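You operate a simulated robot arm through the tools that you are given. There is no shell and no other tool. Be economical: measure what you need, move in short steps, check, and stop when the job is done.

Carry out the task below with a simulated robot arm. There is one attempt and no reset: what you move stays moved.

TASK
Press the pin of the block marked 62 in to 6 mm.
Fine: Free the table, turn the block under the press and lock at HOLD; set the depth dial before pressing; leave the table locked.

It is judged by the outcome, as a careful person would: the job done as asked, and still so three seconds after it is handed in. It fails if anything else is knocked over, pushed out of place, dropped, spilled or broken.

THE ROBOT
A 7-joint arm with a two-finger parallel gripper, fixed in place. Base frame: the origin is at the foot of the arm, x ahead of it, y to its left, z up; the work surface is at about z = 850. Lengths are in mm, angles in degrees, forces in N, time in s.
With the tool pointing down near the work surface it reaches from about 300 to 700 mm from the base axis. Its first joint turns from -66.0 to 66.0 degrees. Payload 1.57 kg.
Tool frame: the origin (TCP) lies between the finger pads and is the grasp point; the fingertips stand 30 mm ahead of it; z points along the fingers, y is the line along which they close. The gripper opens to 110 mm. The fingers are 24 mm wide and 12 mm thick; the gripper's body (48 by 112 mm) begins 78 mm behind the TCP.
Orientation is told as [roll, pitch, yaw] about the base's x, y, z axes, in that order, counted from this pose: with the fingers straight down and closing along the base's y, the tool's x points along the base's -x, its y along +y and its z along -z.

THE INTERFACE
- The arm moves only by the tool step_arm. Its argument "rows" is one flat list of numbers, 7 for each row, row after row: the gripper command, from -1 (shut) to 1 (fully open), values between in proportion, then the shift along the base's x, y, z in units of 500 mm (1.0 is 500 mm), then the turn, a rotation vector about the base's x, y, z in units of 60 degrees (1.0 is 60 degrees). In form: [gripper, dx, dy, dz, rx, ry, rz, gripper, dx, dy, dz, rx, ry, rz, ...]. A call has 1 to 8 rows; each row is the pose to reach, as a shift and turn from the pose commanded when the call began. A call with a number of a shift or a turn outside -1 to 1 is refused whole. A row lasts 0.2 s, in which the tool goes at most 50 mm and 8.6 degrees; a call with a longer step from one row to the next is refused whole, and so is a gripper value outside its range. A pose out of reach is approached as far as the arm can. The call stops where the force on the tool passes 40 N (or 10 N more than at its start, if that is more) or the arm is blocked; 0.2 s more then pass. The fingers move at their own pace (about 108 mm/s each) and stop on an object; they squeeze with about 33 N. The grip force told is the motor's: it shows also when the fingers shut on nothing. Time passes only in rows, and 0.2 s behind the last, so rows that repeat a pose let the fingers close. It gives the time, the measured TCP pose, the force on the tool (base axes), the opening and the grip force at its end, in the units of the frame above (readings bear some noise), and new pictures: "views" is both (left out), scene, wrist or none.
- Cameras (640 x 400 px; columns grow to the right, rows downward): "scene" is fixed at [171.9, -391.1, 1417.2]; the picture's right is [0.74, -0.67, 0.00], its down [-0.29, -0.32, -0.90] and it looks along [0.60, 0.67, -0.44] (base axes); focal length 361 px, centre (320, 200). "wrist" rides on the gripper at [-36, 0, -80] in the tool frame; the picture's right is [0.00, -1.00, 0.00], its down [0.97, 0.00, -0.24] and it looks along [0.24, 0.00, 0.97] (tool axes); focal length 218 px, centre (320, 200).
- pixel_to_xyz(camera, pixels): for up to 12 pixels [column, row] of the newest picture of that camera ("zoom" is the newest enlarged one), the place [x, y, z] in the base frame of the surface seen there, good to about 3 mm. No time passes.
- zoom(camera, box): a new picture of the part [left, top, right, bottom] of that camera's present view, enlarged. No time passes.
- close_job(): hands the job in; it is judged then, once.

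Work in short steps. Measure before you move; look again where a grasp or a placing could have gone wrong, and mend it. You have 80 turns and 120 pictures in all, those below and enlarged ones among them. Open the gripper and draw the arm clear of the work before you hand the job in, unless the task says otherwise; then end with one line.

The tools are called after "Emit:" by a JSON object that holds its "method" and its "body". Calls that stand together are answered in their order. step_arm: Moves the arm, as the interface text tells. Its arguments: {"type":"object","properties":{"rows":{"type":"array"},"views":{"type":"string","enum":["both","scene","wrist","none"]}},"required":["rows"]} The other tools are called the same way: pixel_to_xyz (camera, pixels) gives the place of the surface under pixels of a picture; zoom (camera, box) takes an enlarged picture of a part of a camera's view; close_job () hands the job in.

At the start:

```text
time: 0.0
position: [407.3, 81.9, 1219.1]
tcp_rot: [0.0, 0.0, 0.1]
wrist_force: [0.5, 0.2, -0.3]
opening: 109.8
grasp_force: 0.1
```

scene: 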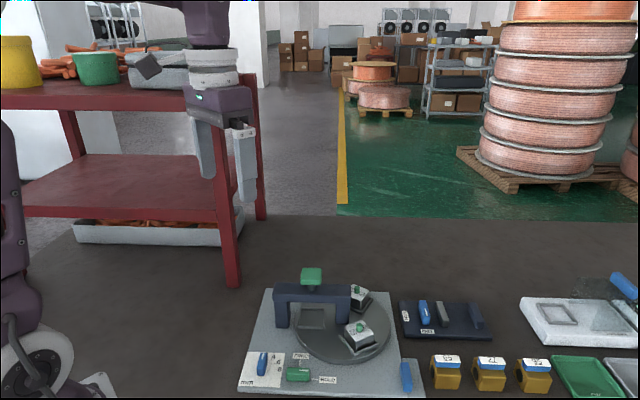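
wrist: 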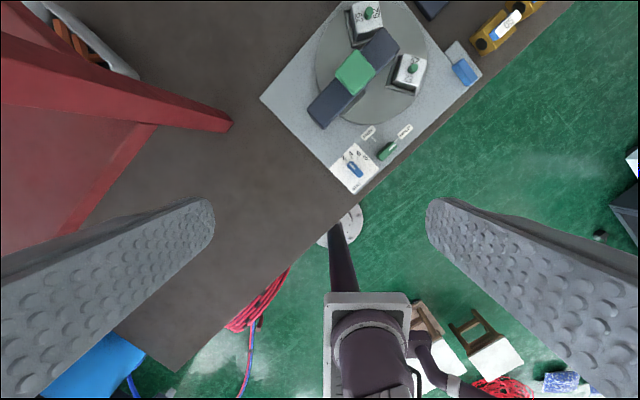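

I start by enlarging the press area in both views to read the labels.

Emit:
{"method": "zoom", "body": {"camera": "scene", "box": [230, 260, 430, 398]}}

Emit:
{"method": "zoom", "body": {"camera": "wrist", "box": [250, 0, 490, 200]}}

Emit:
{"method": "zoom", "body": {"camera": "scene", "box": [390, 260, 640, 400]}}

```text
2.90 times, centred on (330, 329) of scene
```

zoom: 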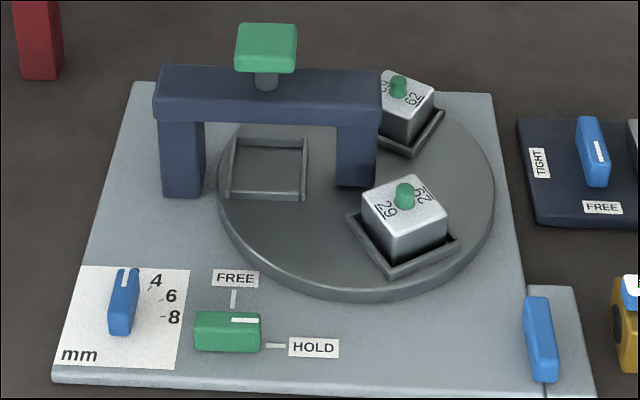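

```text
2.00 times, centred on (370, 100) of wrist
```

zoom: 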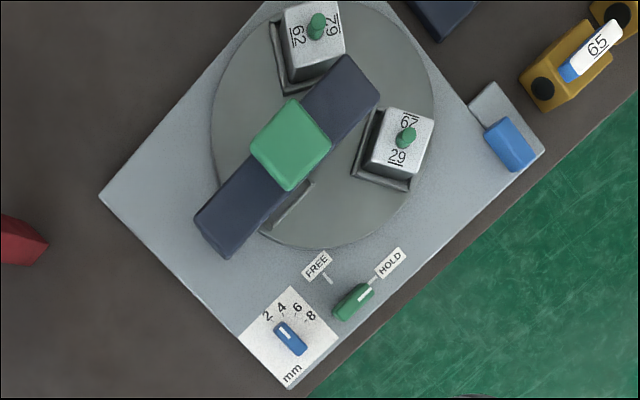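

```text
2.56 times, centred on (515, 330) of scene
```

zoom: 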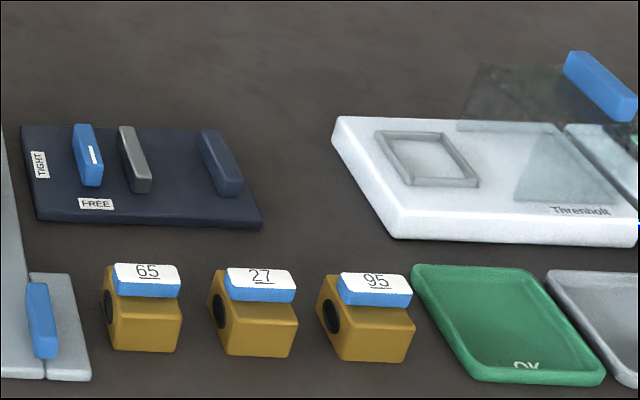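

The lock lever points at HOLD and the dial is off its scale marks, near 2. I measure the key points next.

Emit:
{"method": "pixel_to_xyz", "body": {"camera": "wrist", "pixels": [[353, 72], [354, 168], [387, 150], [369, 14], [413, 68], [329, 104], [380, 45], [465, 70], [368, 132], [404, 130], [358, 157], [366, 160]]}}

Emit:
{"method": "pixel_to_xyz", "body": {"camera": "scene", "pixels": [[311, 272], [262, 360], [298, 372], [354, 290], [361, 324], [310, 318], [343, 327], [405, 375], [251, 385], [393, 325], [299, 353], [324, 286]]}}

```text
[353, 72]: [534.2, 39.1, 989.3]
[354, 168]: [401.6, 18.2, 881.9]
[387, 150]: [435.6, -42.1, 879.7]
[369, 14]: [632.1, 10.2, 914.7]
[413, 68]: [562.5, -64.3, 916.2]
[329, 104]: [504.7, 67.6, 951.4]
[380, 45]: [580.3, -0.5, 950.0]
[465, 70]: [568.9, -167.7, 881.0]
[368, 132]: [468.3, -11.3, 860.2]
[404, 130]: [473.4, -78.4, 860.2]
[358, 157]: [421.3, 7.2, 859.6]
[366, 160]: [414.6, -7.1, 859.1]
```

```text
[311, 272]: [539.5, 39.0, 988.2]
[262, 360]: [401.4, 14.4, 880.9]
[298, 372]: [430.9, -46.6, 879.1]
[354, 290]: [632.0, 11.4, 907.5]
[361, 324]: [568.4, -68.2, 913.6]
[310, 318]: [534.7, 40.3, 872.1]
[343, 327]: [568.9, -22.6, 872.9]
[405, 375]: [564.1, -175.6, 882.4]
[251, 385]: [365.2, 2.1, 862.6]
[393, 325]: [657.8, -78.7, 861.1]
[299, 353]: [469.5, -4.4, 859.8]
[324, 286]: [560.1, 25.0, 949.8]
```

Block A (~632,10), block B (~563,-66) and the ram (~537,39) are spaced about 120° around a centre near (577,-6). I move the wrist camera above the table to read the marks.

Emit:
{"method": "step_arm", "body": {"rows": [0, 0.071, -0.027, -0.04, 0, 0, 0, 0, 0.142, -0.055, -0.08, 0, 0, 0, 0, 0.213, -0.082, -0.119, 0, 0, 0, 0, 0.284, -0.109, -0.159, 0, 0, 0, 0, 0.355, -0.137, -0.198, 0, 0, 0, 0, 0.426, -0.164, -0.238, 0, 0, 0], "views": "wrist"}}

```text
time: 1.4
position: [623.2, -0.4, 1101.2]
tcp_rot: [0.0, 0.0, 0.0]
wrist_force: [0.9, -0.2, -0.8]
opening: 55.0
grasp_force: 0.0
```

wrist: 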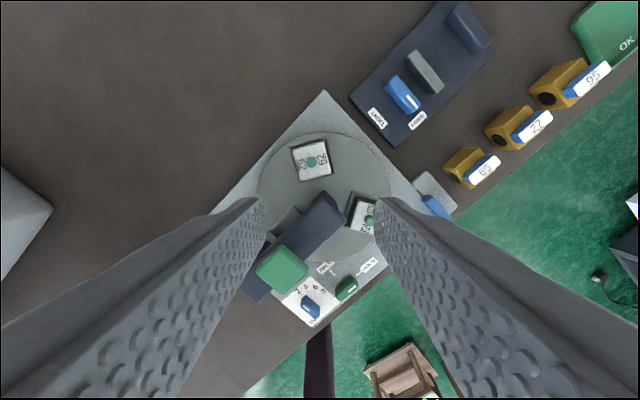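

Emit:
{"method": "zoom", "body": {"camera": "wrist", "box": [280, 130, 344, 190]}}

Emit:
{"method": "zoom", "body": {"camera": "wrist", "box": [340, 185, 390, 235]}}

Emit:
{"method": "zoom", "body": {"camera": "scene", "box": [330, 275, 400, 360]}}

```text
6.67 times, centred on (312, 160) of wrist
```

zoom: 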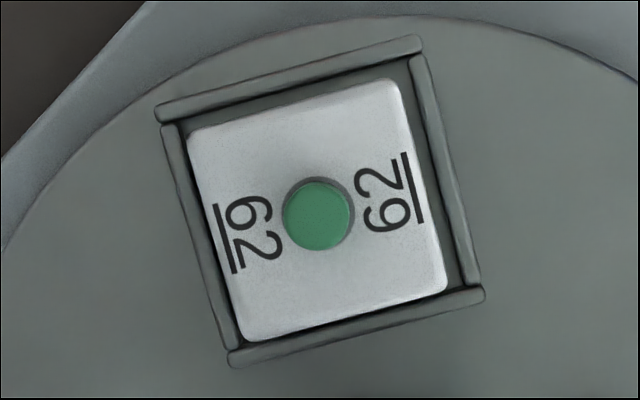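

```text
8.00 times, centred on (365, 210) of wrist
```

zoom: 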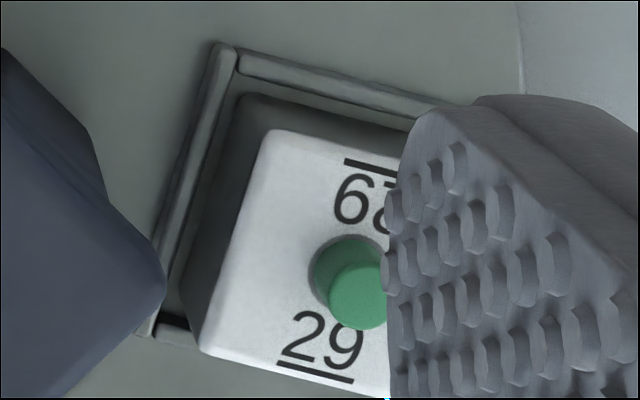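

```text
4.71 times, centred on (365, 318) of scene
```

zoom: 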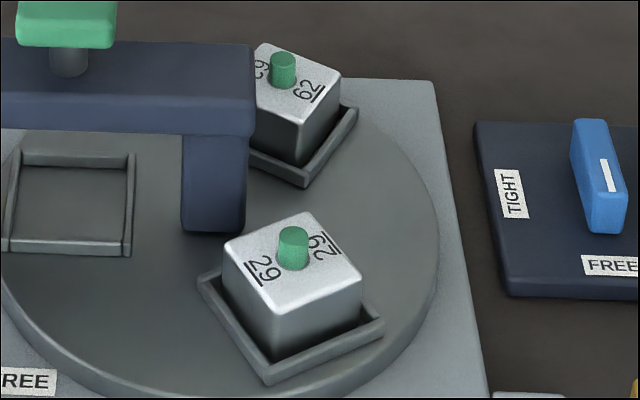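

The underlines settle it: block A at (632,10) is 62 and block B is 29. Block A has to turn about +116 to 120° to come under the ram. Next I look closely at the lever and dial.

Emit:
{"method": "step_arm", "body": {"rows": [1, -0.08, -0.003, -0.0, 0, 0, 0, 1, -0.16, -0.006, -0.0, 0, 0, 0, 1, -0.24, -0.01, -0.03, 0, 0, 0, 1, -0.32, -0.014, -0.07, 0, 0, 0, 1, -0.4, -0.018, -0.11, 0, 0, 0, 1, -0.466, -0.02, -0.142, 0, 0, 0], "views": "wrist"}}

```text
time: 2.8
position: [385.9, -10.0, 1029.8]
tcp_rot: [-0.1, 0.0, 0.0]
wrist_force: [-0.3, -0.1, -0.2]
opening: 110.1
grasp_force: 0.0
```

wrist: 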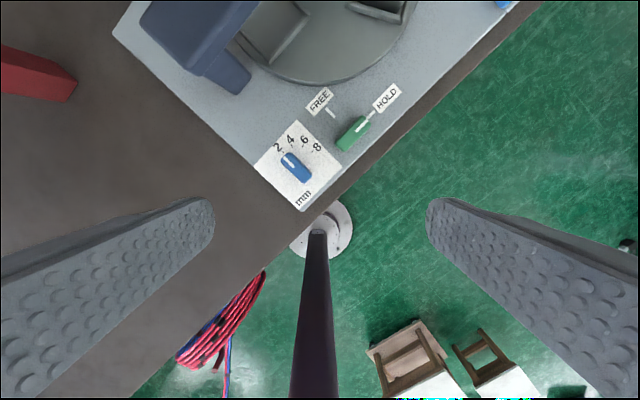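

Emit:
{"method": "zoom", "body": {"camera": "wrist", "box": [250, 80, 410, 215]}}

```text
2.96 times, centred on (330, 148) of wrist
```

zoom: 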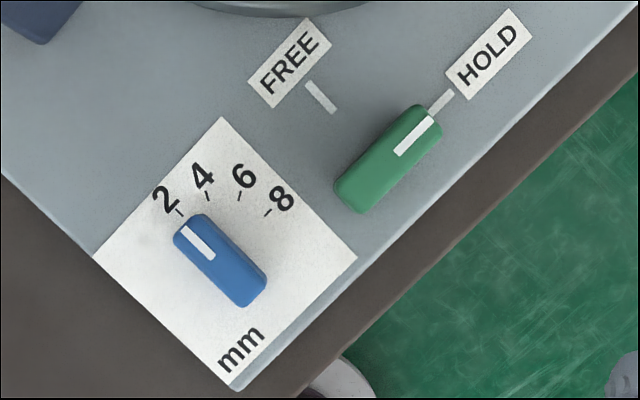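

Emit:
{"method": "pixel_to_xyz", "body": {"camera": "zoom", "pixels": [[180, 212], [207, 196], [239, 196], [268, 212], [194, 222], [248, 290], [310, 85], [333, 110], [450, 93], [432, 112], [420, 118], [355, 190]]}}

Emit:
{"method": "pixel_to_xyz", "body": {"camera": "zoom", "pixels": [[186, 230], [211, 256], [220, 262], [430, 120], [399, 152], [385, 158], [225, 120], [95, 257], [235, 388], [355, 258]]}}

```text
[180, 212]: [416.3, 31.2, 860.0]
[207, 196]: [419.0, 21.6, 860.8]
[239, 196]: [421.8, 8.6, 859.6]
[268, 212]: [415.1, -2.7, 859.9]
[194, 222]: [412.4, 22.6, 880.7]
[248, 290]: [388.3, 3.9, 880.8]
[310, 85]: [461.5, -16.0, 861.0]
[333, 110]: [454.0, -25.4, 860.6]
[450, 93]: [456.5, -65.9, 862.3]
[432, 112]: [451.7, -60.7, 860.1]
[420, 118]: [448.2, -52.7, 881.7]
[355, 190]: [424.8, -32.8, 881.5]
```

```text
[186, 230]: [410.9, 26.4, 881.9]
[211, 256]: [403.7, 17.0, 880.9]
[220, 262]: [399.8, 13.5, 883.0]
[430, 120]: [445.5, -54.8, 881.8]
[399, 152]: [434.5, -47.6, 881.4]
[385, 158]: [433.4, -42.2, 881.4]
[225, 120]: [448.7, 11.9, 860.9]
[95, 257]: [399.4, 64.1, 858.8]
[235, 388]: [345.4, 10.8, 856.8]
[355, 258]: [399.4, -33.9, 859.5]
```

The lever bar (pivot ~(435.5,-43.5), top z 881) points at HOLD. The dial (pivot ~(400,13.5)) is at 2, and its 6 tick is 60° clockwise. I move over the lever with yaw -42° and the fingers half open.

Emit:
{"method": "step_arm", "body": {"rows": [-0.27, 0.02, -0.013, -0.036, 0, 0, -0.14, -0.27, 0.04, -0.027, -0.07, 0, 0, -0.28, -0.27, 0.06, -0.04, -0.107, 0, 0, -0.42, -0.27, 0.08, -0.054, -0.142, 0, 0, -0.56, -0.27, 0.096, -0.067, -0.178, 0, 0, -0.7, -0.27, 0.096, -0.067, -0.178, 0, 0, -0.7]}}

```text
time: 4.2
position: [434.7, -44.0, 940.6]
tcp_rot: [0.1, -0.1, -42.1]
wrist_force: [0.6, -0.1, 0.8]
opening: 40.1
grasp_force: 0.1
```

scene: 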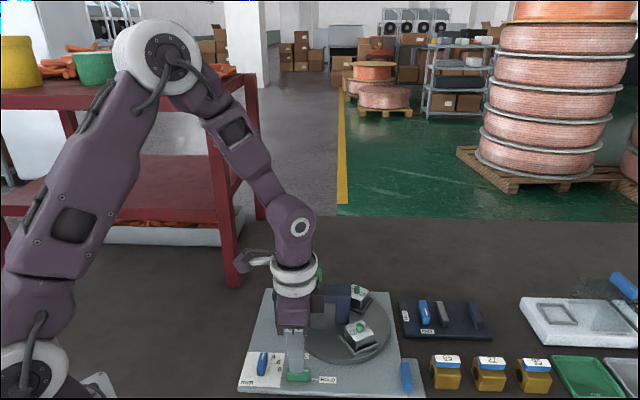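
wrist: 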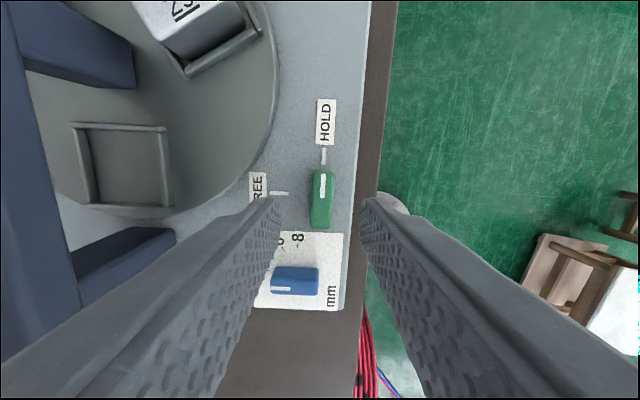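

The lever sits centred between the fingers (column 321). I descend and close.

Emit:
{"method": "step_arm", "body": {"rows": [-0.27, 0, 0, -0.045, 0, 0, 0, -0.27, 0, 0, -0.086, 0, 0, 0, -1, 0, 0, -0.086, 0, 0, 0, -1, 0, 0, -0.086, 0, 0, 0]}}

```text
time: 5.2
position: [433.7, -44.9, 897.8]
tcp_rot: [0.0, 0.0, -42.1]
wrist_force: [-10.7, -15.7, 4.7]
opening: 14.9
grasp_force: 30.8
```

scene: 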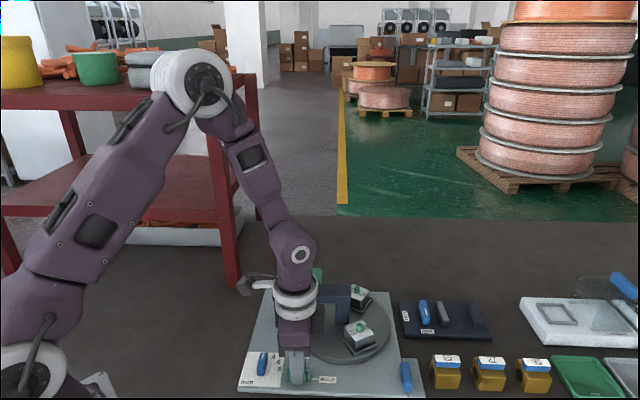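
wrist: 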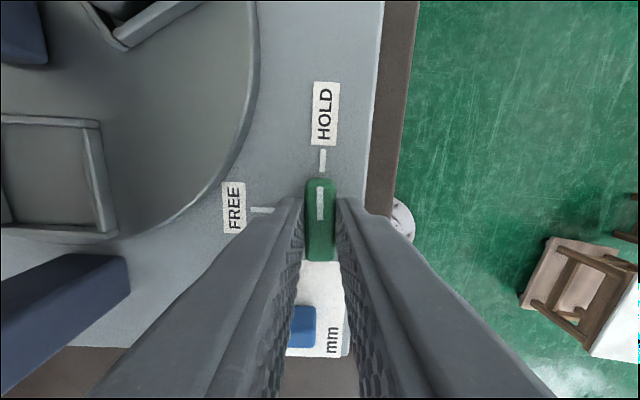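

The grip holds, with a side force of about 19 N. I shift the command about 2 mm onto the true pivot and turn the lever +60°.

Emit:
{"method": "step_arm", "body": {"rows": [-1, -0.0036, -0.003, -0.086, 0, 0, 0], "views": "none"}}

```text
time: 5.5
position: [433.3, -46.7, 890.6]
tcp_rot: [0.4, -0.2, -42.0]
wrist_force: [-18.8, 3.3, 72.9]
opening: 15.1
grasp_force: 30.6
stopped in row 1: the force on the tool passed its limit (the readings are from after the stop); the commanded pose is now the measured one
```

I wrongly repeated the descent in that row, so the tips pressed on the plate and the guard stopped the arm. I lift back up to z≈897.

Emit:
{"method": "step_arm", "body": {"rows": [-1, 0, 0.003, 0.012, 0, 0, 0, -1, 0, 0.003, 0.013, 0, 0, 0]}}

```text
time: 6.1
position: [433.1, -45.6, 893.3]
tcp_rot: [0.1, 0.0, -42.1]
wrist_force: [-18.5, -15.6, -30.0]
opening: 15.0
grasp_force: 30.5
```

scene: 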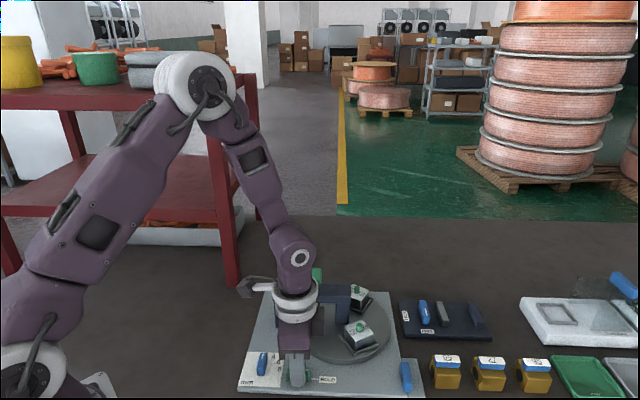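
wrist: 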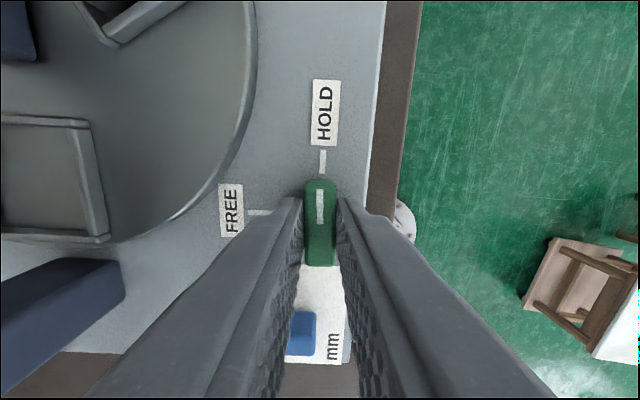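

The lever is intact and the fingers carry only friction load. I open to release it and regrip cleanly.

Emit:
{"method": "step_arm", "body": {"rows": [-0.5, 0, 0, 0, 0, 0, 0, -0.5, 0, 0, 0, 0, 0, 0, -1, 0, 0, 0, 0, 0, 0, -1, 0, 0, 0, 0, 0, 0], "views": "none"}}

```text
time: 7.1
position: [435.5, -46.4, 894.4]
tcp_rot: [0.4, -0.2, -42.2]
wrist_force: [-14.8, -26.4, 14.3]
opening: 15.0
grasp_force: 31.0
```

Emit:
{"method": "step_arm", "body": {"rows": [-1, -0.0027, -0.003, 0, 0, 0, 0, -1, -0.0027, -0.003, 0.002, 0, 0, 0], "views": "none"}}

```text
time: 7.7
position: [434.2, -45.9, 895.4]
tcp_rot: [0.3, -0.3, -42.0]
wrist_force: [1.6, -23.9, -23.3]
opening: 14.7
grasp_force: 31.0
```

Emit:
{"method": "step_arm", "body": {"rows": [-1, 0, -0.002, -0.002, 0, 0, 0.125, -1, 0, -0.002, -0.002, 0, 0, 0.25, -1, 0, -0.002, -0.002, 0, 0, 0.375, -1, 0, -0.002, -0.002, 0, 0, 0.5]}}

```text
time: 8.7
position: [436.0, -45.2, 895.7]
tcp_rot: [0.5, -0.3, -11.8]
wrist_force: [1.2, 13.4, 12.9]
opening: 15.3
grasp_force: 31.6
```

scene: 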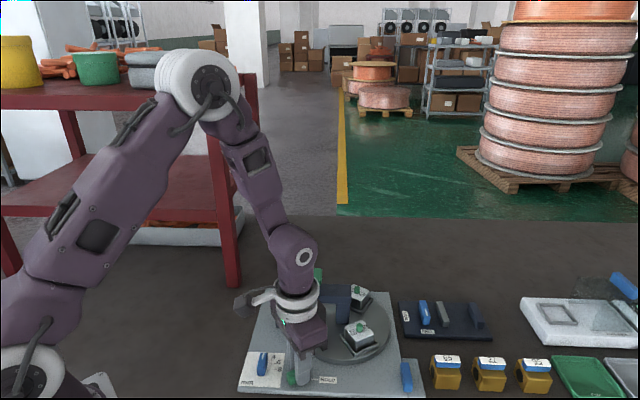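
wrist: 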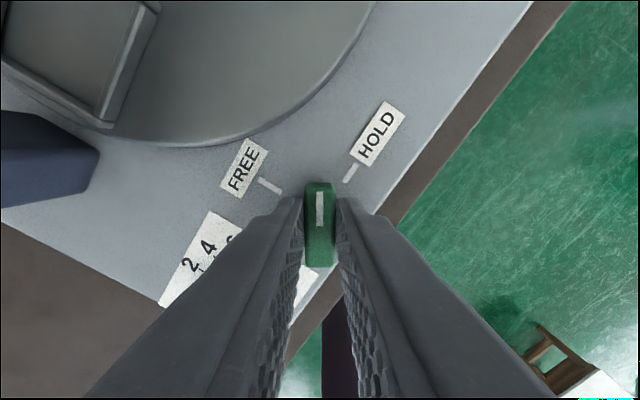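

The lever turns with the gripper. I continue the remaining 60°.

Emit:
{"method": "step_arm", "body": {"rows": [-1, 0, 0.001, 0, 0, 0, 0.125, -1, 0, 0.001, 0, 0, 0, 0.25, -1, 0, 0.001, 0, 0, 0, 0.375, -1, 0, 0.001, 0, 0, 0, 0.5, -1, 0, 0.001, 0, 0, 0, 0.625, -1, 0, 0.001, 0, 0, 0, 0.75, -1, 0, 0.001, 0, 0, 0, 0.875, -1, 0, 0.001, 0, 0, 0, 1.0], "views": "wrist"}}

```text
time: 10.2
position: [435.3, -43.9, 896.2]
tcp_rot: [0.4, -0.4, 33.6]
wrist_force: [-1.4, 5.6, 6.4]
opening: 14.6
grasp_force: 30.5
stopped in row 7: the force on the tool passed its limit (the readings are from after the stop); the commanded pose is now the measured one
```

wrist: 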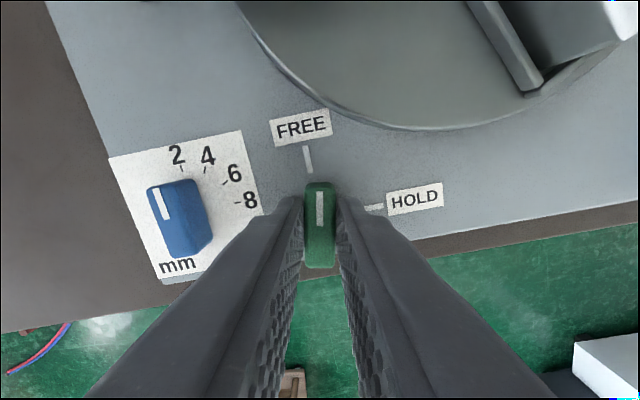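

The lever stands at yaw 33.6° and FREE is at about 48°. I turn the remaining ~14°.

Emit:
{"method": "step_arm", "body": {"rows": [-1, 0, 0, 0, 0, 0, 0.08, -1, 0, 0, 0, 0, 0, 0.16, -1, 0, 0, 0, 0, 0, 0.24], "views": "wrist"}}

```text
time: 11.0
position: [434.5, -44.9, 893.1]
tcp_rot: [0.3, -0.4, 47.9]
wrist_force: [-10.3, 20.1, 26.4]
opening: 15.5
grasp_force: 31.9
```

wrist: 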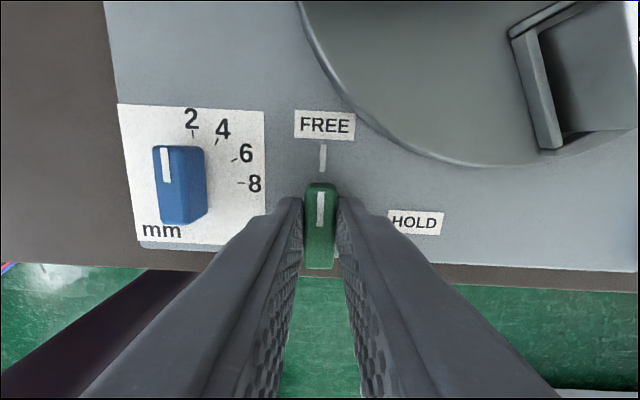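

The lever points at FREE. I release it, rise, and move over the dial with yaw kept at 48°, which matches the dial bar.

Emit:
{"method": "step_arm", "body": {"rows": [-0.27, 0, 0, 0.0, 0, 0, 0, -0.27, 0, 0, 0.0, 0, 0, 0, -0.27, 0, 0, 0.09, 0, 0, 0, -0.27, -0.035, 0.057, 0.09, 0, 0, 0, -0.27, -0.07, 0.115, 0.09, 0, 0, 0, -0.27, -0.07, 0.115, 0.09, 0, 0, 0], "views": "wrist"}}

```text
time: 12.4
position: [399.1, 13.8, 940.1]
tcp_rot: [0.4, -0.4, 47.9]
wrist_force: [-0.2, -0.3, -0.1]
opening: 40.1
grasp_force: 0.1
```

wrist: 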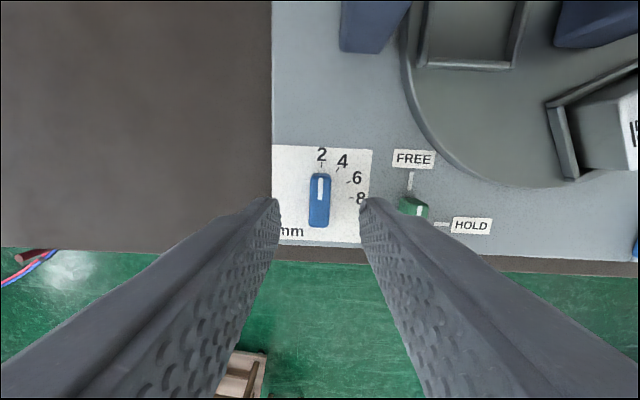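

The dial bar is centred and points at 2. I descend and grip.

Emit:
{"method": "step_arm", "body": {"rows": [-0.27, 0, 0, -0.045, 0, 0, 0, -0.27, 0, 0, -0.085, 0, 0, 0, -1, 0, 0, -0.085, 0, 0, 0, -1, 0, 0, -0.085, 0, 0, 0], "views": "wrist"}}

```text
time: 13.4
position: [400.4, 15.1, 898.9]
tcp_rot: [0.4, -0.3, 47.8]
wrist_force: [-0.2, 0.6, 0.2]
opening: 14.9
grasp_force: 30.6
```

wrist: 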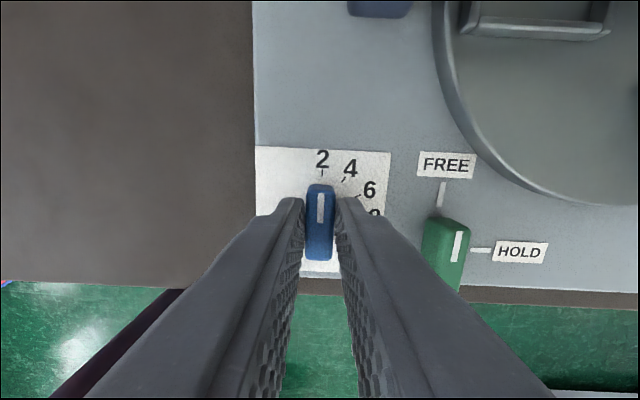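

The grip carries no load. I turn the dial -60°.

Emit:
{"method": "step_arm", "body": {"rows": [-1, 0, 0, 0, 0, 0, -0.125, -1, 0, 0, 0, 0, 0, -0.25, -1, 0, 0, 0, 0, 0, -0.375, -1, 0, 0, 0, 0, 0, -0.5, -1, 0, 0, 0, 0, 0, -0.625, -1, 0, 0, 0, 0, 0, -0.75, -1, 0, 0, 0, 0, 0, -0.875, -1, 0, 0, 0, 0, 0, -1.0], "views": "wrist"}}

```text
time: 15.2
position: [399.1, 13.6, 897.3]
tcp_rot: [0.4, -0.2, -12.2]
wrist_force: [-2.9, 19.1, -0.7]
opening: 14.1
grasp_force: 30.6
```

wrist: 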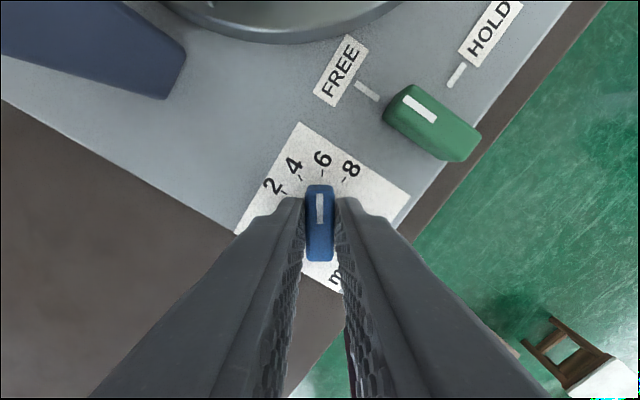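

The dial points at 6. I release it and rise to check.

Emit:
{"method": "step_arm", "body": {"rows": [-0.27, 0, 0, 0.0, 0, 0, 0, -0.27, 0, 0, 0.0, 0, 0, 0, -0.27, 0, 0, 0.09, 0, 0, 0, 0, 0, 0, 0.18, 0, 0, 0, 0.5, 0, 0, 0.27, 0, 0, 0, 0.5, 0, 0, 0.27, 0, 0, 0], "views": "wrist"}}

Emit:
{"method": "zoom", "body": {"camera": "wrist", "box": [240, 80, 420, 240]}}

```text
time: 16.6
position: [397.7, 13.0, 1035.0]
tcp_rot: [0.4, -0.4, -12.1]
wrist_force: [-0.6, 1.0, 0.0]
opening: 82.3
grasp_force: 0.0
```

wrist: 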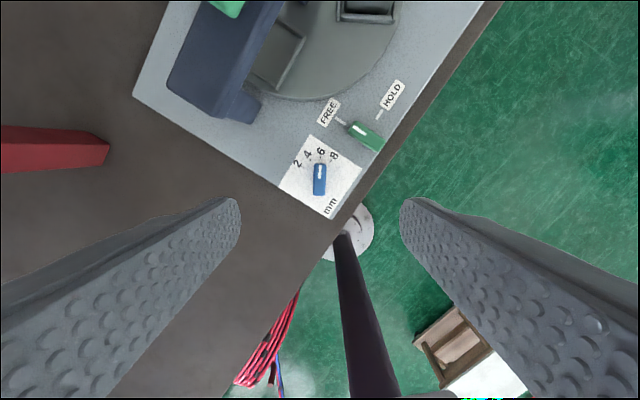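

```text
2.50 times, centred on (330, 160) of wrist
```

zoom: 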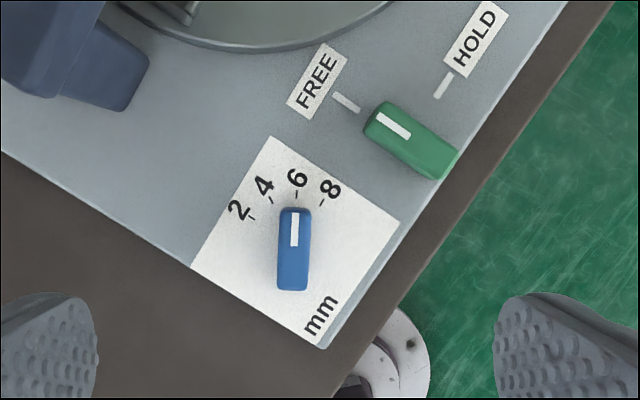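

The lever is at FREE and the dial at 6. I move towards block B (29), the accessible one, and yaw towards -104° so the fingers close along the tangent.

Emit:
{"method": "step_arm", "body": {"rows": [0.2, 0.035, -0.025, 0.02, 0, 0, -0.125, 0.2, 0.07, -0.05, 0.04, 0, 0, -0.25, 0.2, 0.105, -0.075, 0.06, 0, 0, -0.375, 0.2, 0.14, -0.1, 0.08, 0, 0, -0.5, 0.2, 0.18, -0.12, 0.08, 0, 0, -0.625, 0.2, 0.22, -0.14, 0.08, 0, 0, -0.75, 0.2, 0.26, -0.16, 0.08, 0, 0, -0.875, 0.2, 0.29, -0.17, 0.08, 0, 0, -1.0], "views": "wrist"}}

Emit:
{"method": "step_arm", "body": {"rows": [0.2, 0, 0, 0, 0, 0, -0.125, 0.2, 0, 0, 0, 0, 0, -0.25, 0.2, 0, 0, 0, 0, 0, -0.375, 0.2, 0, 0, 0, 0, 0, -0.5, 0.2, 0, 0, 0, 0, 0, -0.53]}}

```text
time: 18.4
position: [545.7, -73.2, 1074.1]
tcp_rot: [0.4, -0.4, -72.2]
wrist_force: [0.4, -0.6, -0.5]
opening: 65.9
grasp_force: 0.0
```

wrist: 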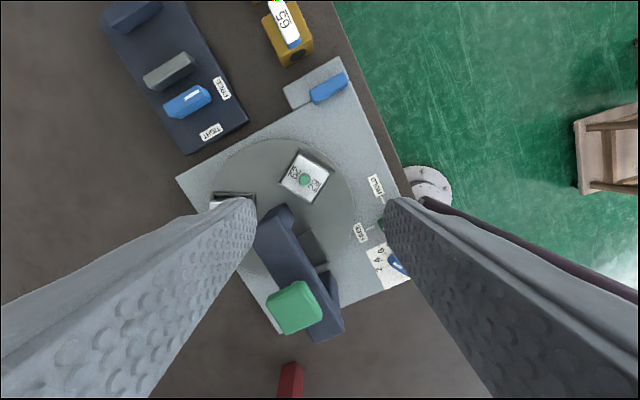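

```text
time: 19.6
position: [545.2, -71.6, 1071.3]
tcp_rot: [0.3, -0.4, -104.0]
wrist_force: [0.6, -0.5, 0.1]
opening: 66.0
grasp_force: 0.0
```

scene: 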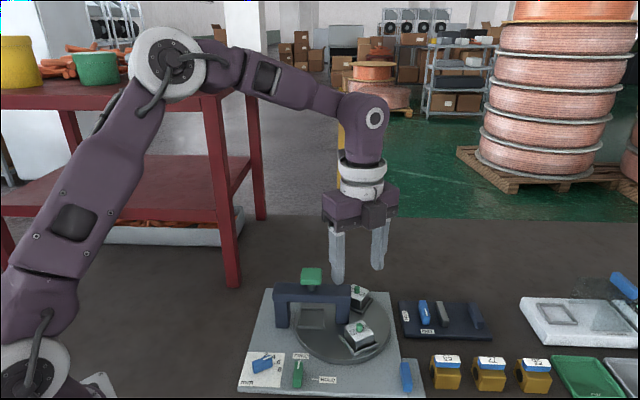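
wrist: 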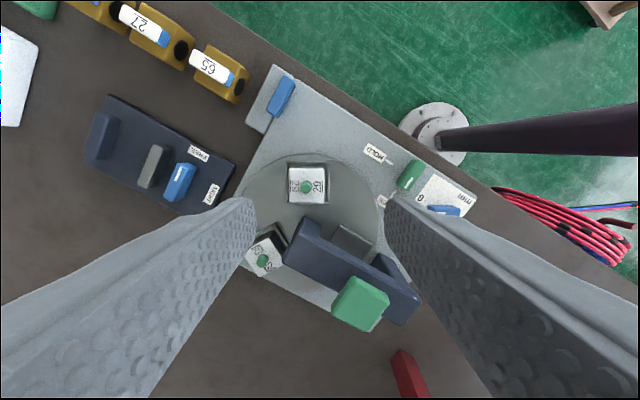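

Yaw -104° is reachable and block B lines up with the picture axes. I measure the block and the pocket.

Emit:
{"method": "zoom", "body": {"camera": "wrist", "box": [240, 140, 390, 290]}}

```text
2.67 times, centred on (315, 215) of wrist
```

zoom: 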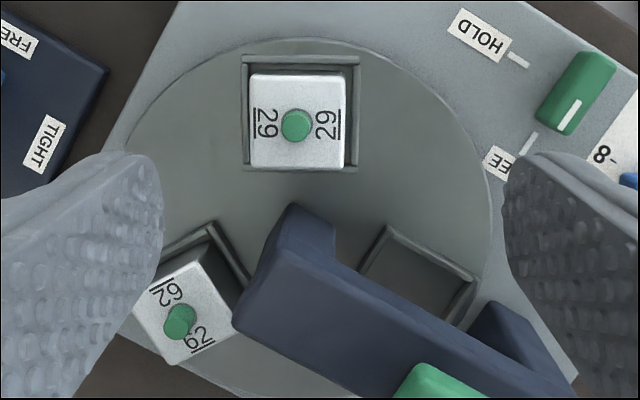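

Emit:
{"method": "pixel_to_xyz", "body": {"camera": "zoom", "pixels": [[253, 78], [345, 80], [343, 165], [252, 163], [297, 125], [245, 58], [357, 58], [357, 168], [244, 168], [200, 100], [410, 100], [300, 45]]}}

Emit:
{"method": "pixel_to_xyz", "body": {"camera": "zoom", "pixels": [[488, 200], [135, 170], [181, 318], [270, 210], [290, 240], [330, 220], [388, 230], [474, 286], [420, 265], [400, 200]]}}

```text
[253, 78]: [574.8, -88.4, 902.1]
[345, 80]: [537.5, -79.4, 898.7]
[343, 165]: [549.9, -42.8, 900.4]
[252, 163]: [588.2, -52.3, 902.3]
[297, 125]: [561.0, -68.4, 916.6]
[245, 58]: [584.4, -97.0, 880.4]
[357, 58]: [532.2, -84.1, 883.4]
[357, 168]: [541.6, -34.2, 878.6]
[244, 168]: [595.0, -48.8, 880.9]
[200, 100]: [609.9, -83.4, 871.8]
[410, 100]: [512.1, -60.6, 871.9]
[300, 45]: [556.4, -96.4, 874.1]
```

```text
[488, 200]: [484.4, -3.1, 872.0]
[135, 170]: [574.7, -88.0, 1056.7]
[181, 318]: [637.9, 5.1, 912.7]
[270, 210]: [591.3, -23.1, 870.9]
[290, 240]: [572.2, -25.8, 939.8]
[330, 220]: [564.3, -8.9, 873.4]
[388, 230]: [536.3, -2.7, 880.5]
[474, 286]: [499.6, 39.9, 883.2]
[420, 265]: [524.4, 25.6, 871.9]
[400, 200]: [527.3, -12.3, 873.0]
```

Block B is about 38 mm wide with its centre at (562.7,-65.7) and its top at z 901; the frame top is at 881. The table centre is about (577.5,-6) with a pocket radius of 61.5 mm. I go above B.

Emit:
{"method": "step_arm", "body": {"rows": [0.2, 0.018, 0.006, -0.08, 0, 0, -0.012, 0.2, 0.035, 0.012, -0.16, 0, 0, -0.012, 0.2, 0.035, 0.012, -0.24, 0, 0, -0.012, 0.2, 0.035, 0.012, -0.24, 0, 0, -0.012]}}

```text
time: 20.6
position: [560.1, -66.2, 951.1]
tcp_rot: [0.4, -0.4, -104.6]
wrist_force: [0.1, 0.4, 1.0]
opening: 66.0
grasp_force: 0.1
```

scene: 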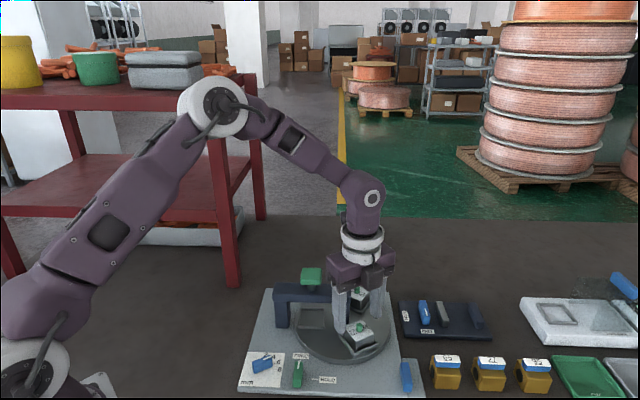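
wrist: 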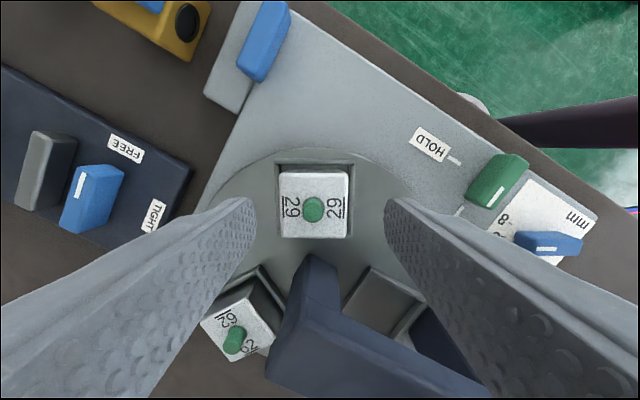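

The block sits ~4 mm left of the picture centre. I correct this, descend to z 915 and close.

Emit:
{"method": "step_arm", "body": {"rows": [0.0, 0.006, -0.001, -0.036, 0, 0, 0, 0.0, 0.006, -0.001, -0.072, 0, 0, 0, -0.2, 0.006, -0.001, -0.072, 0, 0, 0, -1, 0.006, -0.001, -0.072, 0, 0, 0, -1, 0.006, -0.001, -0.072, 0, 0, 0]}}

```text
time: 21.8
position: [564.8, -65.8, 914.7]
tcp_rot: [0.4, -0.3, -104.6]
wrist_force: [-0.7, -0.4, -0.2]
opening: 41.4
grasp_force: 32.8
```

scene: 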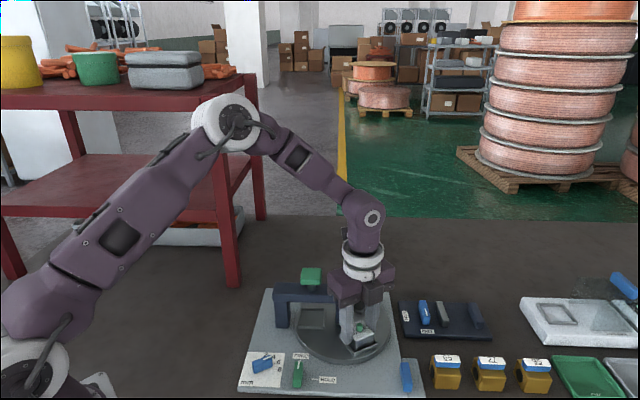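
wrist: 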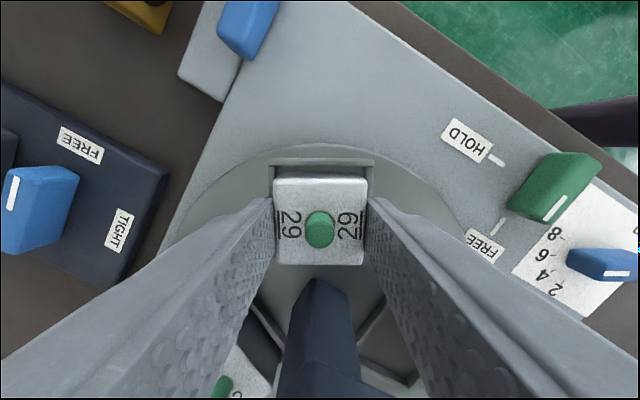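

Block B is held with no side load. I turn the table +30° along the arc, yawing along with it.

Emit:
{"method": "step_arm", "body": {"rows": [-1, 0.0158, -0.003, 0, 0, 0, 0.125, -1, 0.0319, -0.0039, 0, 0, 0, 0.25, -1, 0.0479, -0.0027, 0, 0, 0, 0.375, -1, 0.0637, 0.0006, 0, 0, 0, 0.5]}}

```text
time: 22.8
position: [599.7, -65.4, 916.1]
tcp_rot: [0.4, -0.4, -74.4]
wrist_force: [0.0, -0.3, 0.0]
opening: 41.3
grasp_force: 32.7
```

scene: 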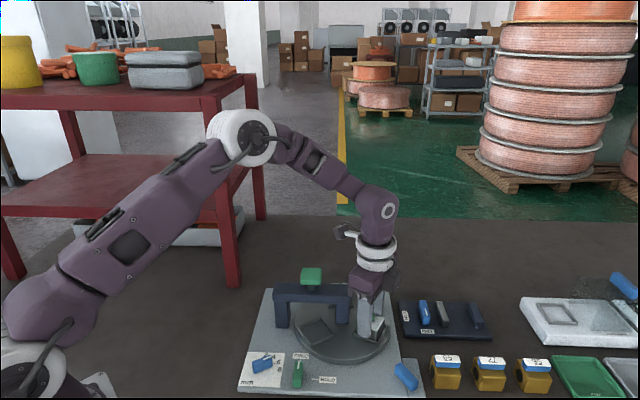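
wrist: 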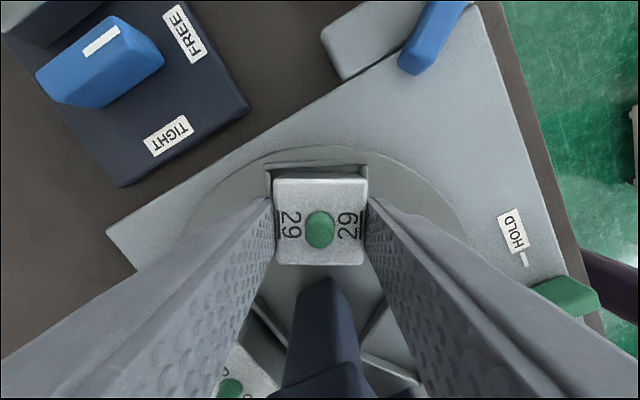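

The table turns freely, but the blue piece at scene (405,377) looks different, so I check it.

Emit:
{"method": "zoom", "body": {"camera": "scene", "box": [230, 260, 430, 398]}}

```text
2.90 times, centred on (330, 329) of scene
```

zoom: 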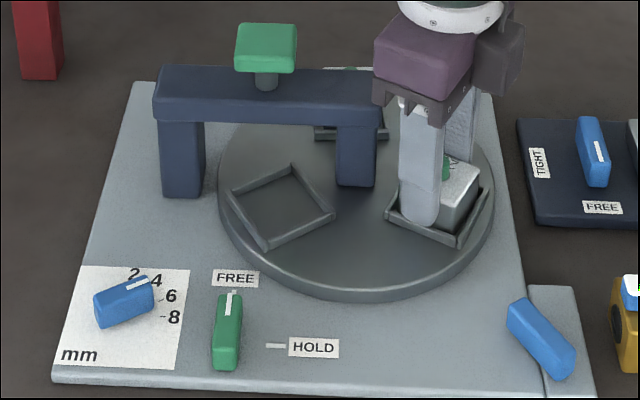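

The blue piece is a crank geared to the table, so its turn is expected. I continue in 30° steps.

Emit:
{"method": "step_arm", "body": {"rows": [-1, 0.0152, 0.0053, 0, 0, 0, 0.125, -1, 0.0296, 0.0125, 0, 0, 0, 0.25, -1, 0.0429, 0.0216, 0, 0, 0, 0.375, -1, 0.0549, 0.0323, 0, 0, 0, 0.5], "views": "scene"}}

```text
time: 23.8
position: [624.7, -50.3, 918.0]
tcp_rot: [0.5, -0.3, -44.5]
wrist_force: [-0.7, 0.5, 0.4]
opening: 41.4
grasp_force: 32.9
```

scene: 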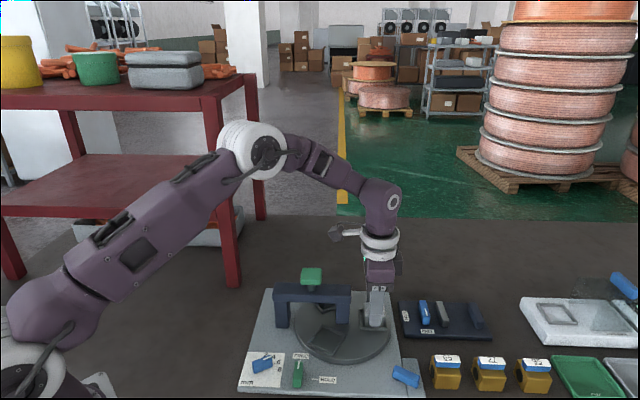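

Emit:
{"method": "step_arm", "body": {"rows": [-1, 0.0105, 0.0122, 0, 0, 0, 0.125, -1, 0.0193, 0.0256, 0, 0, 0, 0.25, -1, 0.0263, 0.0401, 0, 0, 0, 0.375, -1, 0.0313, 0.0554, 0, 0, 0, 0.5]}}

```text
time: 24.8
position: [641.3, -20.5, 915.4]
tcp_rot: [0.3, -0.3, -14.5]
wrist_force: [-8.7, 3.4, 7.0]
opening: 41.3
grasp_force: 33.6
```

scene: 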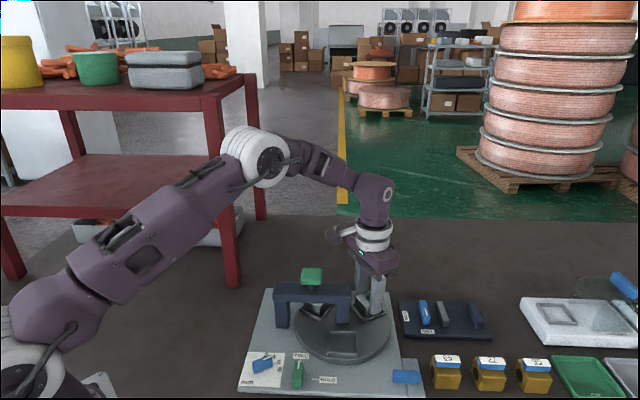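
wrist: 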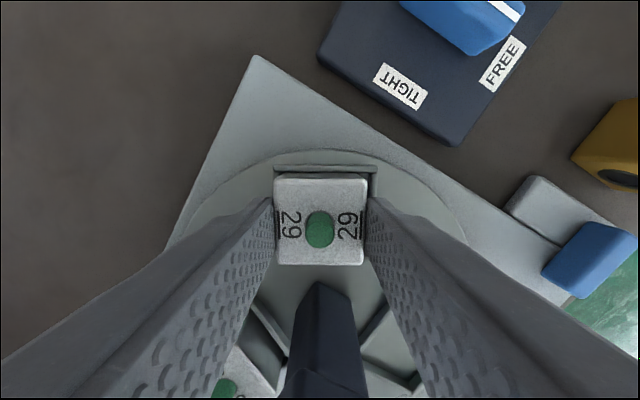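

There is a slight inward pull of ~9 N, so I trim the radius 2 mm and turn the last 30°.

Emit:
{"method": "step_arm", "body": {"rows": [-1, 0.001, 0.0158, 0, 0, 0, 0.125, -1, 0.0009, 0.0319, 0, 0, 0, 0.25, -1, -0.001, 0.0479, 0, 0, 0, 0.375, -1, -0.0046, 0.0637, 0, 0, 0, 0.5]}}

Emit:
{"method": "zoom", "body": {"camera": "scene", "box": [230, 260, 430, 398]}}

```text
time: 25.8
position: [638.4, 11.0, 916.4]
tcp_rot: [0.5, -0.4, 15.5]
wrist_force: [-0.3, -0.4, 0.0]
opening: 41.6
grasp_force: 32.5
```

scene: 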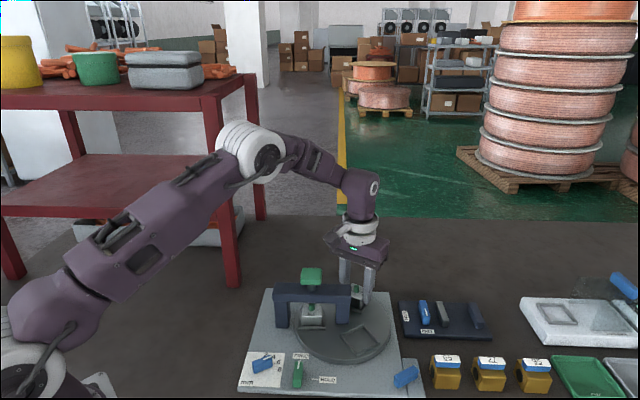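
wrist: 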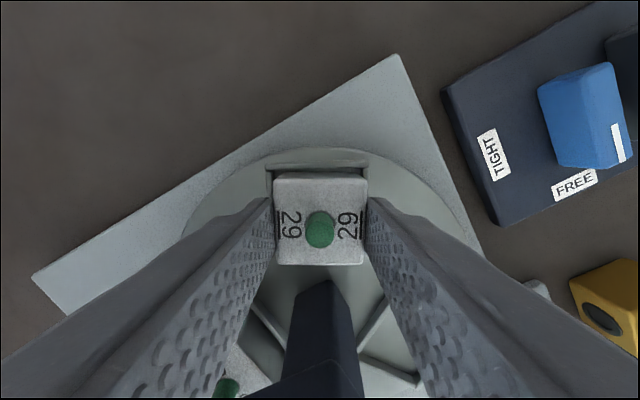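

```text
2.90 times, centred on (330, 329) of scene
```

zoom: 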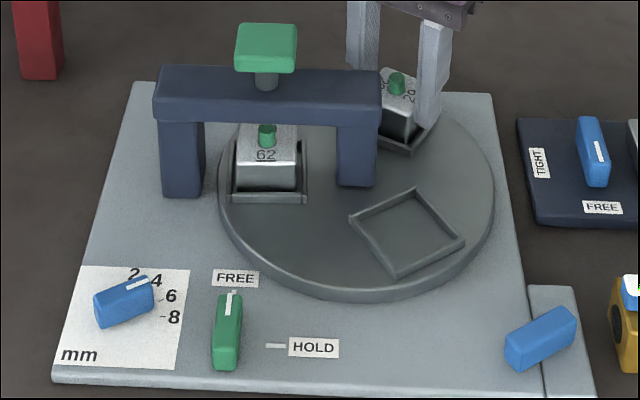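

Block 62 is now under the ram. I enlarge to check the alignment before locking.

Emit:
{"method": "zoom", "body": {"camera": "scene", "box": [270, 265, 360, 335]}}

Emit:
{"method": "zoom", "body": {"camera": "scene", "box": [330, 275, 400, 360]}}

```text
5.71 times, centred on (315, 300) of scene
```

zoom: 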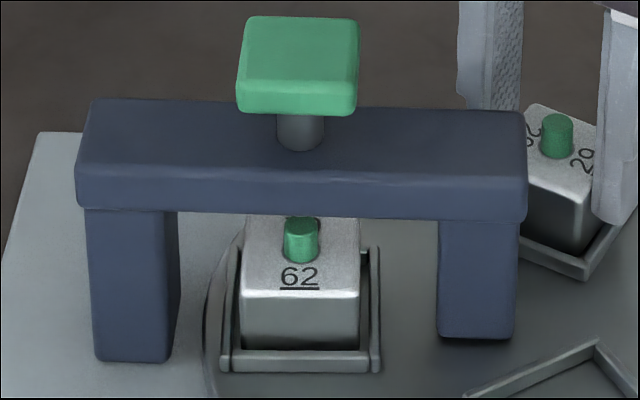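

```text
4.71 times, centred on (365, 318) of scene
```

zoom: 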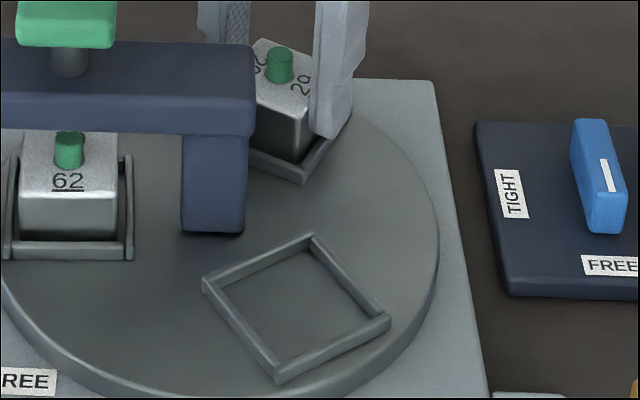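

Compared with the initial locked picture, the table looks about 2° over-turned. I zoom in on the pocket's front bar to measure that.

Emit:
{"method": "zoom", "body": {"camera": "scene", "box": [298, 310, 346, 340]}}

Emit:
{"method": "zoom", "body": {"camera": "scene", "box": [230, 260, 430, 398]}}

```text
13.33 times, centred on (322, 325) of scene
```

zoom: 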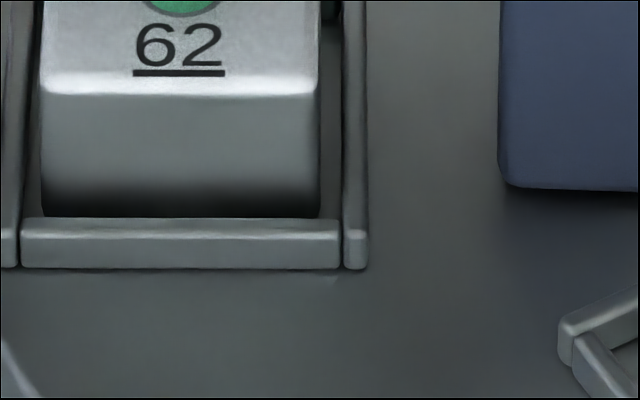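

```text
2.90 times, centred on (330, 329) of scene
```

zoom: 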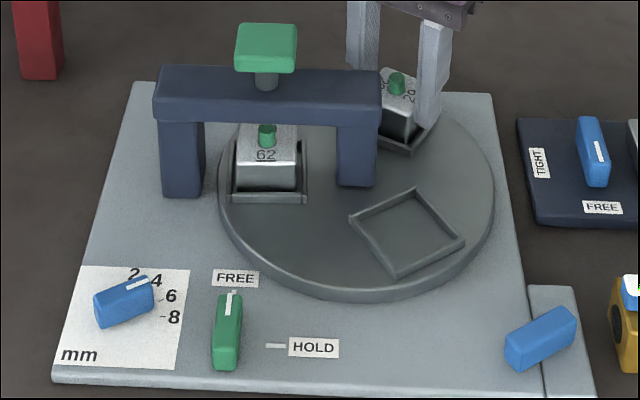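

The pocket bar slopes 0.4° against ~3.4° for the parallel post edge, an over-turn of about 3.5°. I turn back by that amount and look again.

Emit:
{"method": "step_arm", "body": {"rows": [-1, 0.001, -0.0037, 0, 0, 0, -0.029, -1, 0.0019, -0.0073, 0, 0, 0, -0.058, -1, 0.0019, -0.0073, 0, 0, 0, -0.058], "views": "none"}}

Emit:
{"method": "zoom", "body": {"camera": "scene", "box": [298, 310, 346, 340]}}

Emit:
{"method": "zoom", "body": {"camera": "scene", "box": [330, 275, 400, 360]}}

```text
time: 26.6
position: [640.5, 7.0, 916.4]
tcp_rot: [0.5, -0.4, 11.9]
wrist_force: [-0.1, -0.3, 0.4]
opening: 41.3
grasp_force: 32.9
```

```text
13.33 times, centred on (322, 325) of scene
```

zoom: 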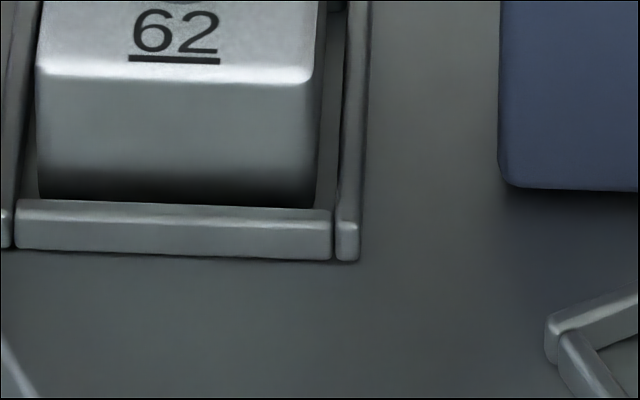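

```text
4.71 times, centred on (365, 318) of scene
```

zoom: 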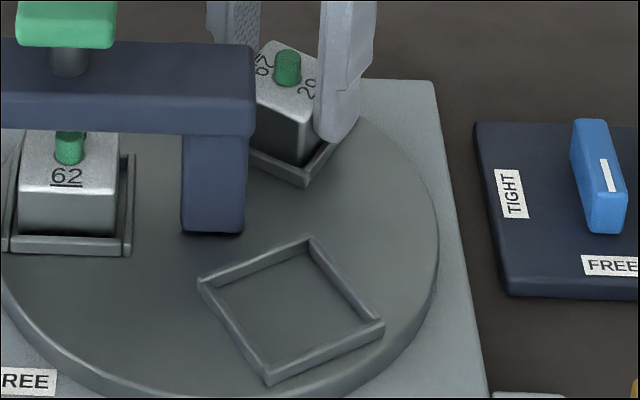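

The empty pocket corners (267,385), (197,283), (384,325) now match the initial locked picture. I release block B and rise.

Emit:
{"method": "step_arm", "body": {"rows": [0.1, 0, 0, 0, 0, 0, 0, 0.1, 0, 0, 0, 0, 0, 0, 0.1, 0, 0, 0.1, 0, 0, 0, 0.1, 0, 0, 0.2, 0, 0, 0, 0.1, -0.06, -0.01, 0.27, 0, 0, 0.1, 0.1, -0.15, -0.03, 0.27, 0, 0, 0.2, 0.1, -0.24, -0.06, 0.27, 0, 0, 0.3, 0, -0.33, -0.08, 0.27, 0, 0, 0.4]}}

Emit:
{"method": "zoom", "body": {"camera": "scene", "box": [330, 275, 400, 360]}}

```text
time: 28.4
position: [472.4, -35.5, 1049.1]
tcp_rot: [0.4, -0.4, 36.0]
wrist_force: [-0.1, -0.4, -0.8]
opening: 55.1
grasp_force: 0.0
```

scene: 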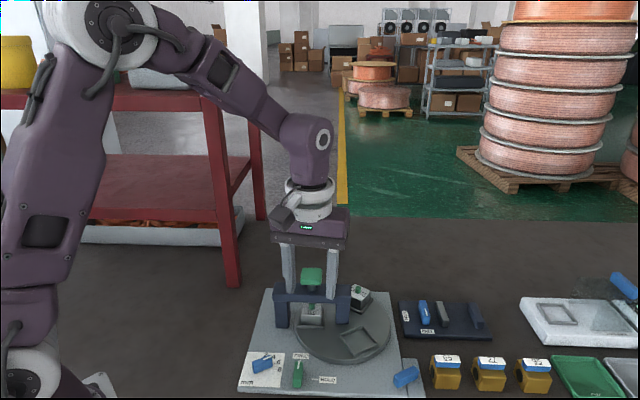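
wrist: 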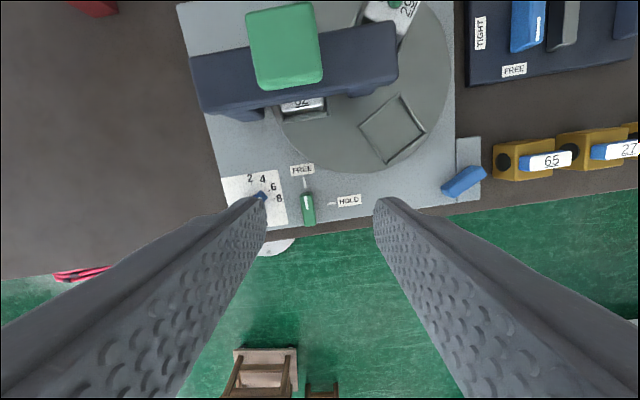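

```text
4.71 times, centred on (365, 318) of scene
```

zoom: 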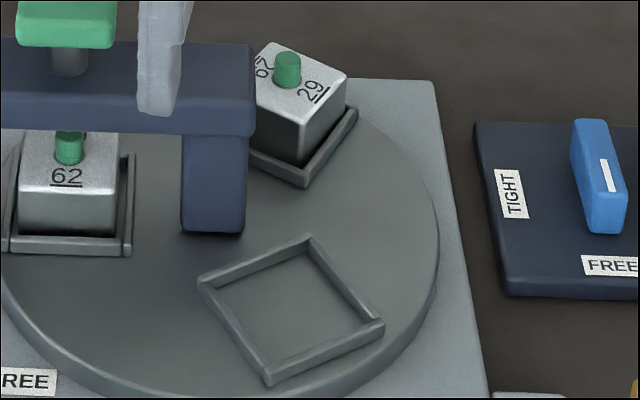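

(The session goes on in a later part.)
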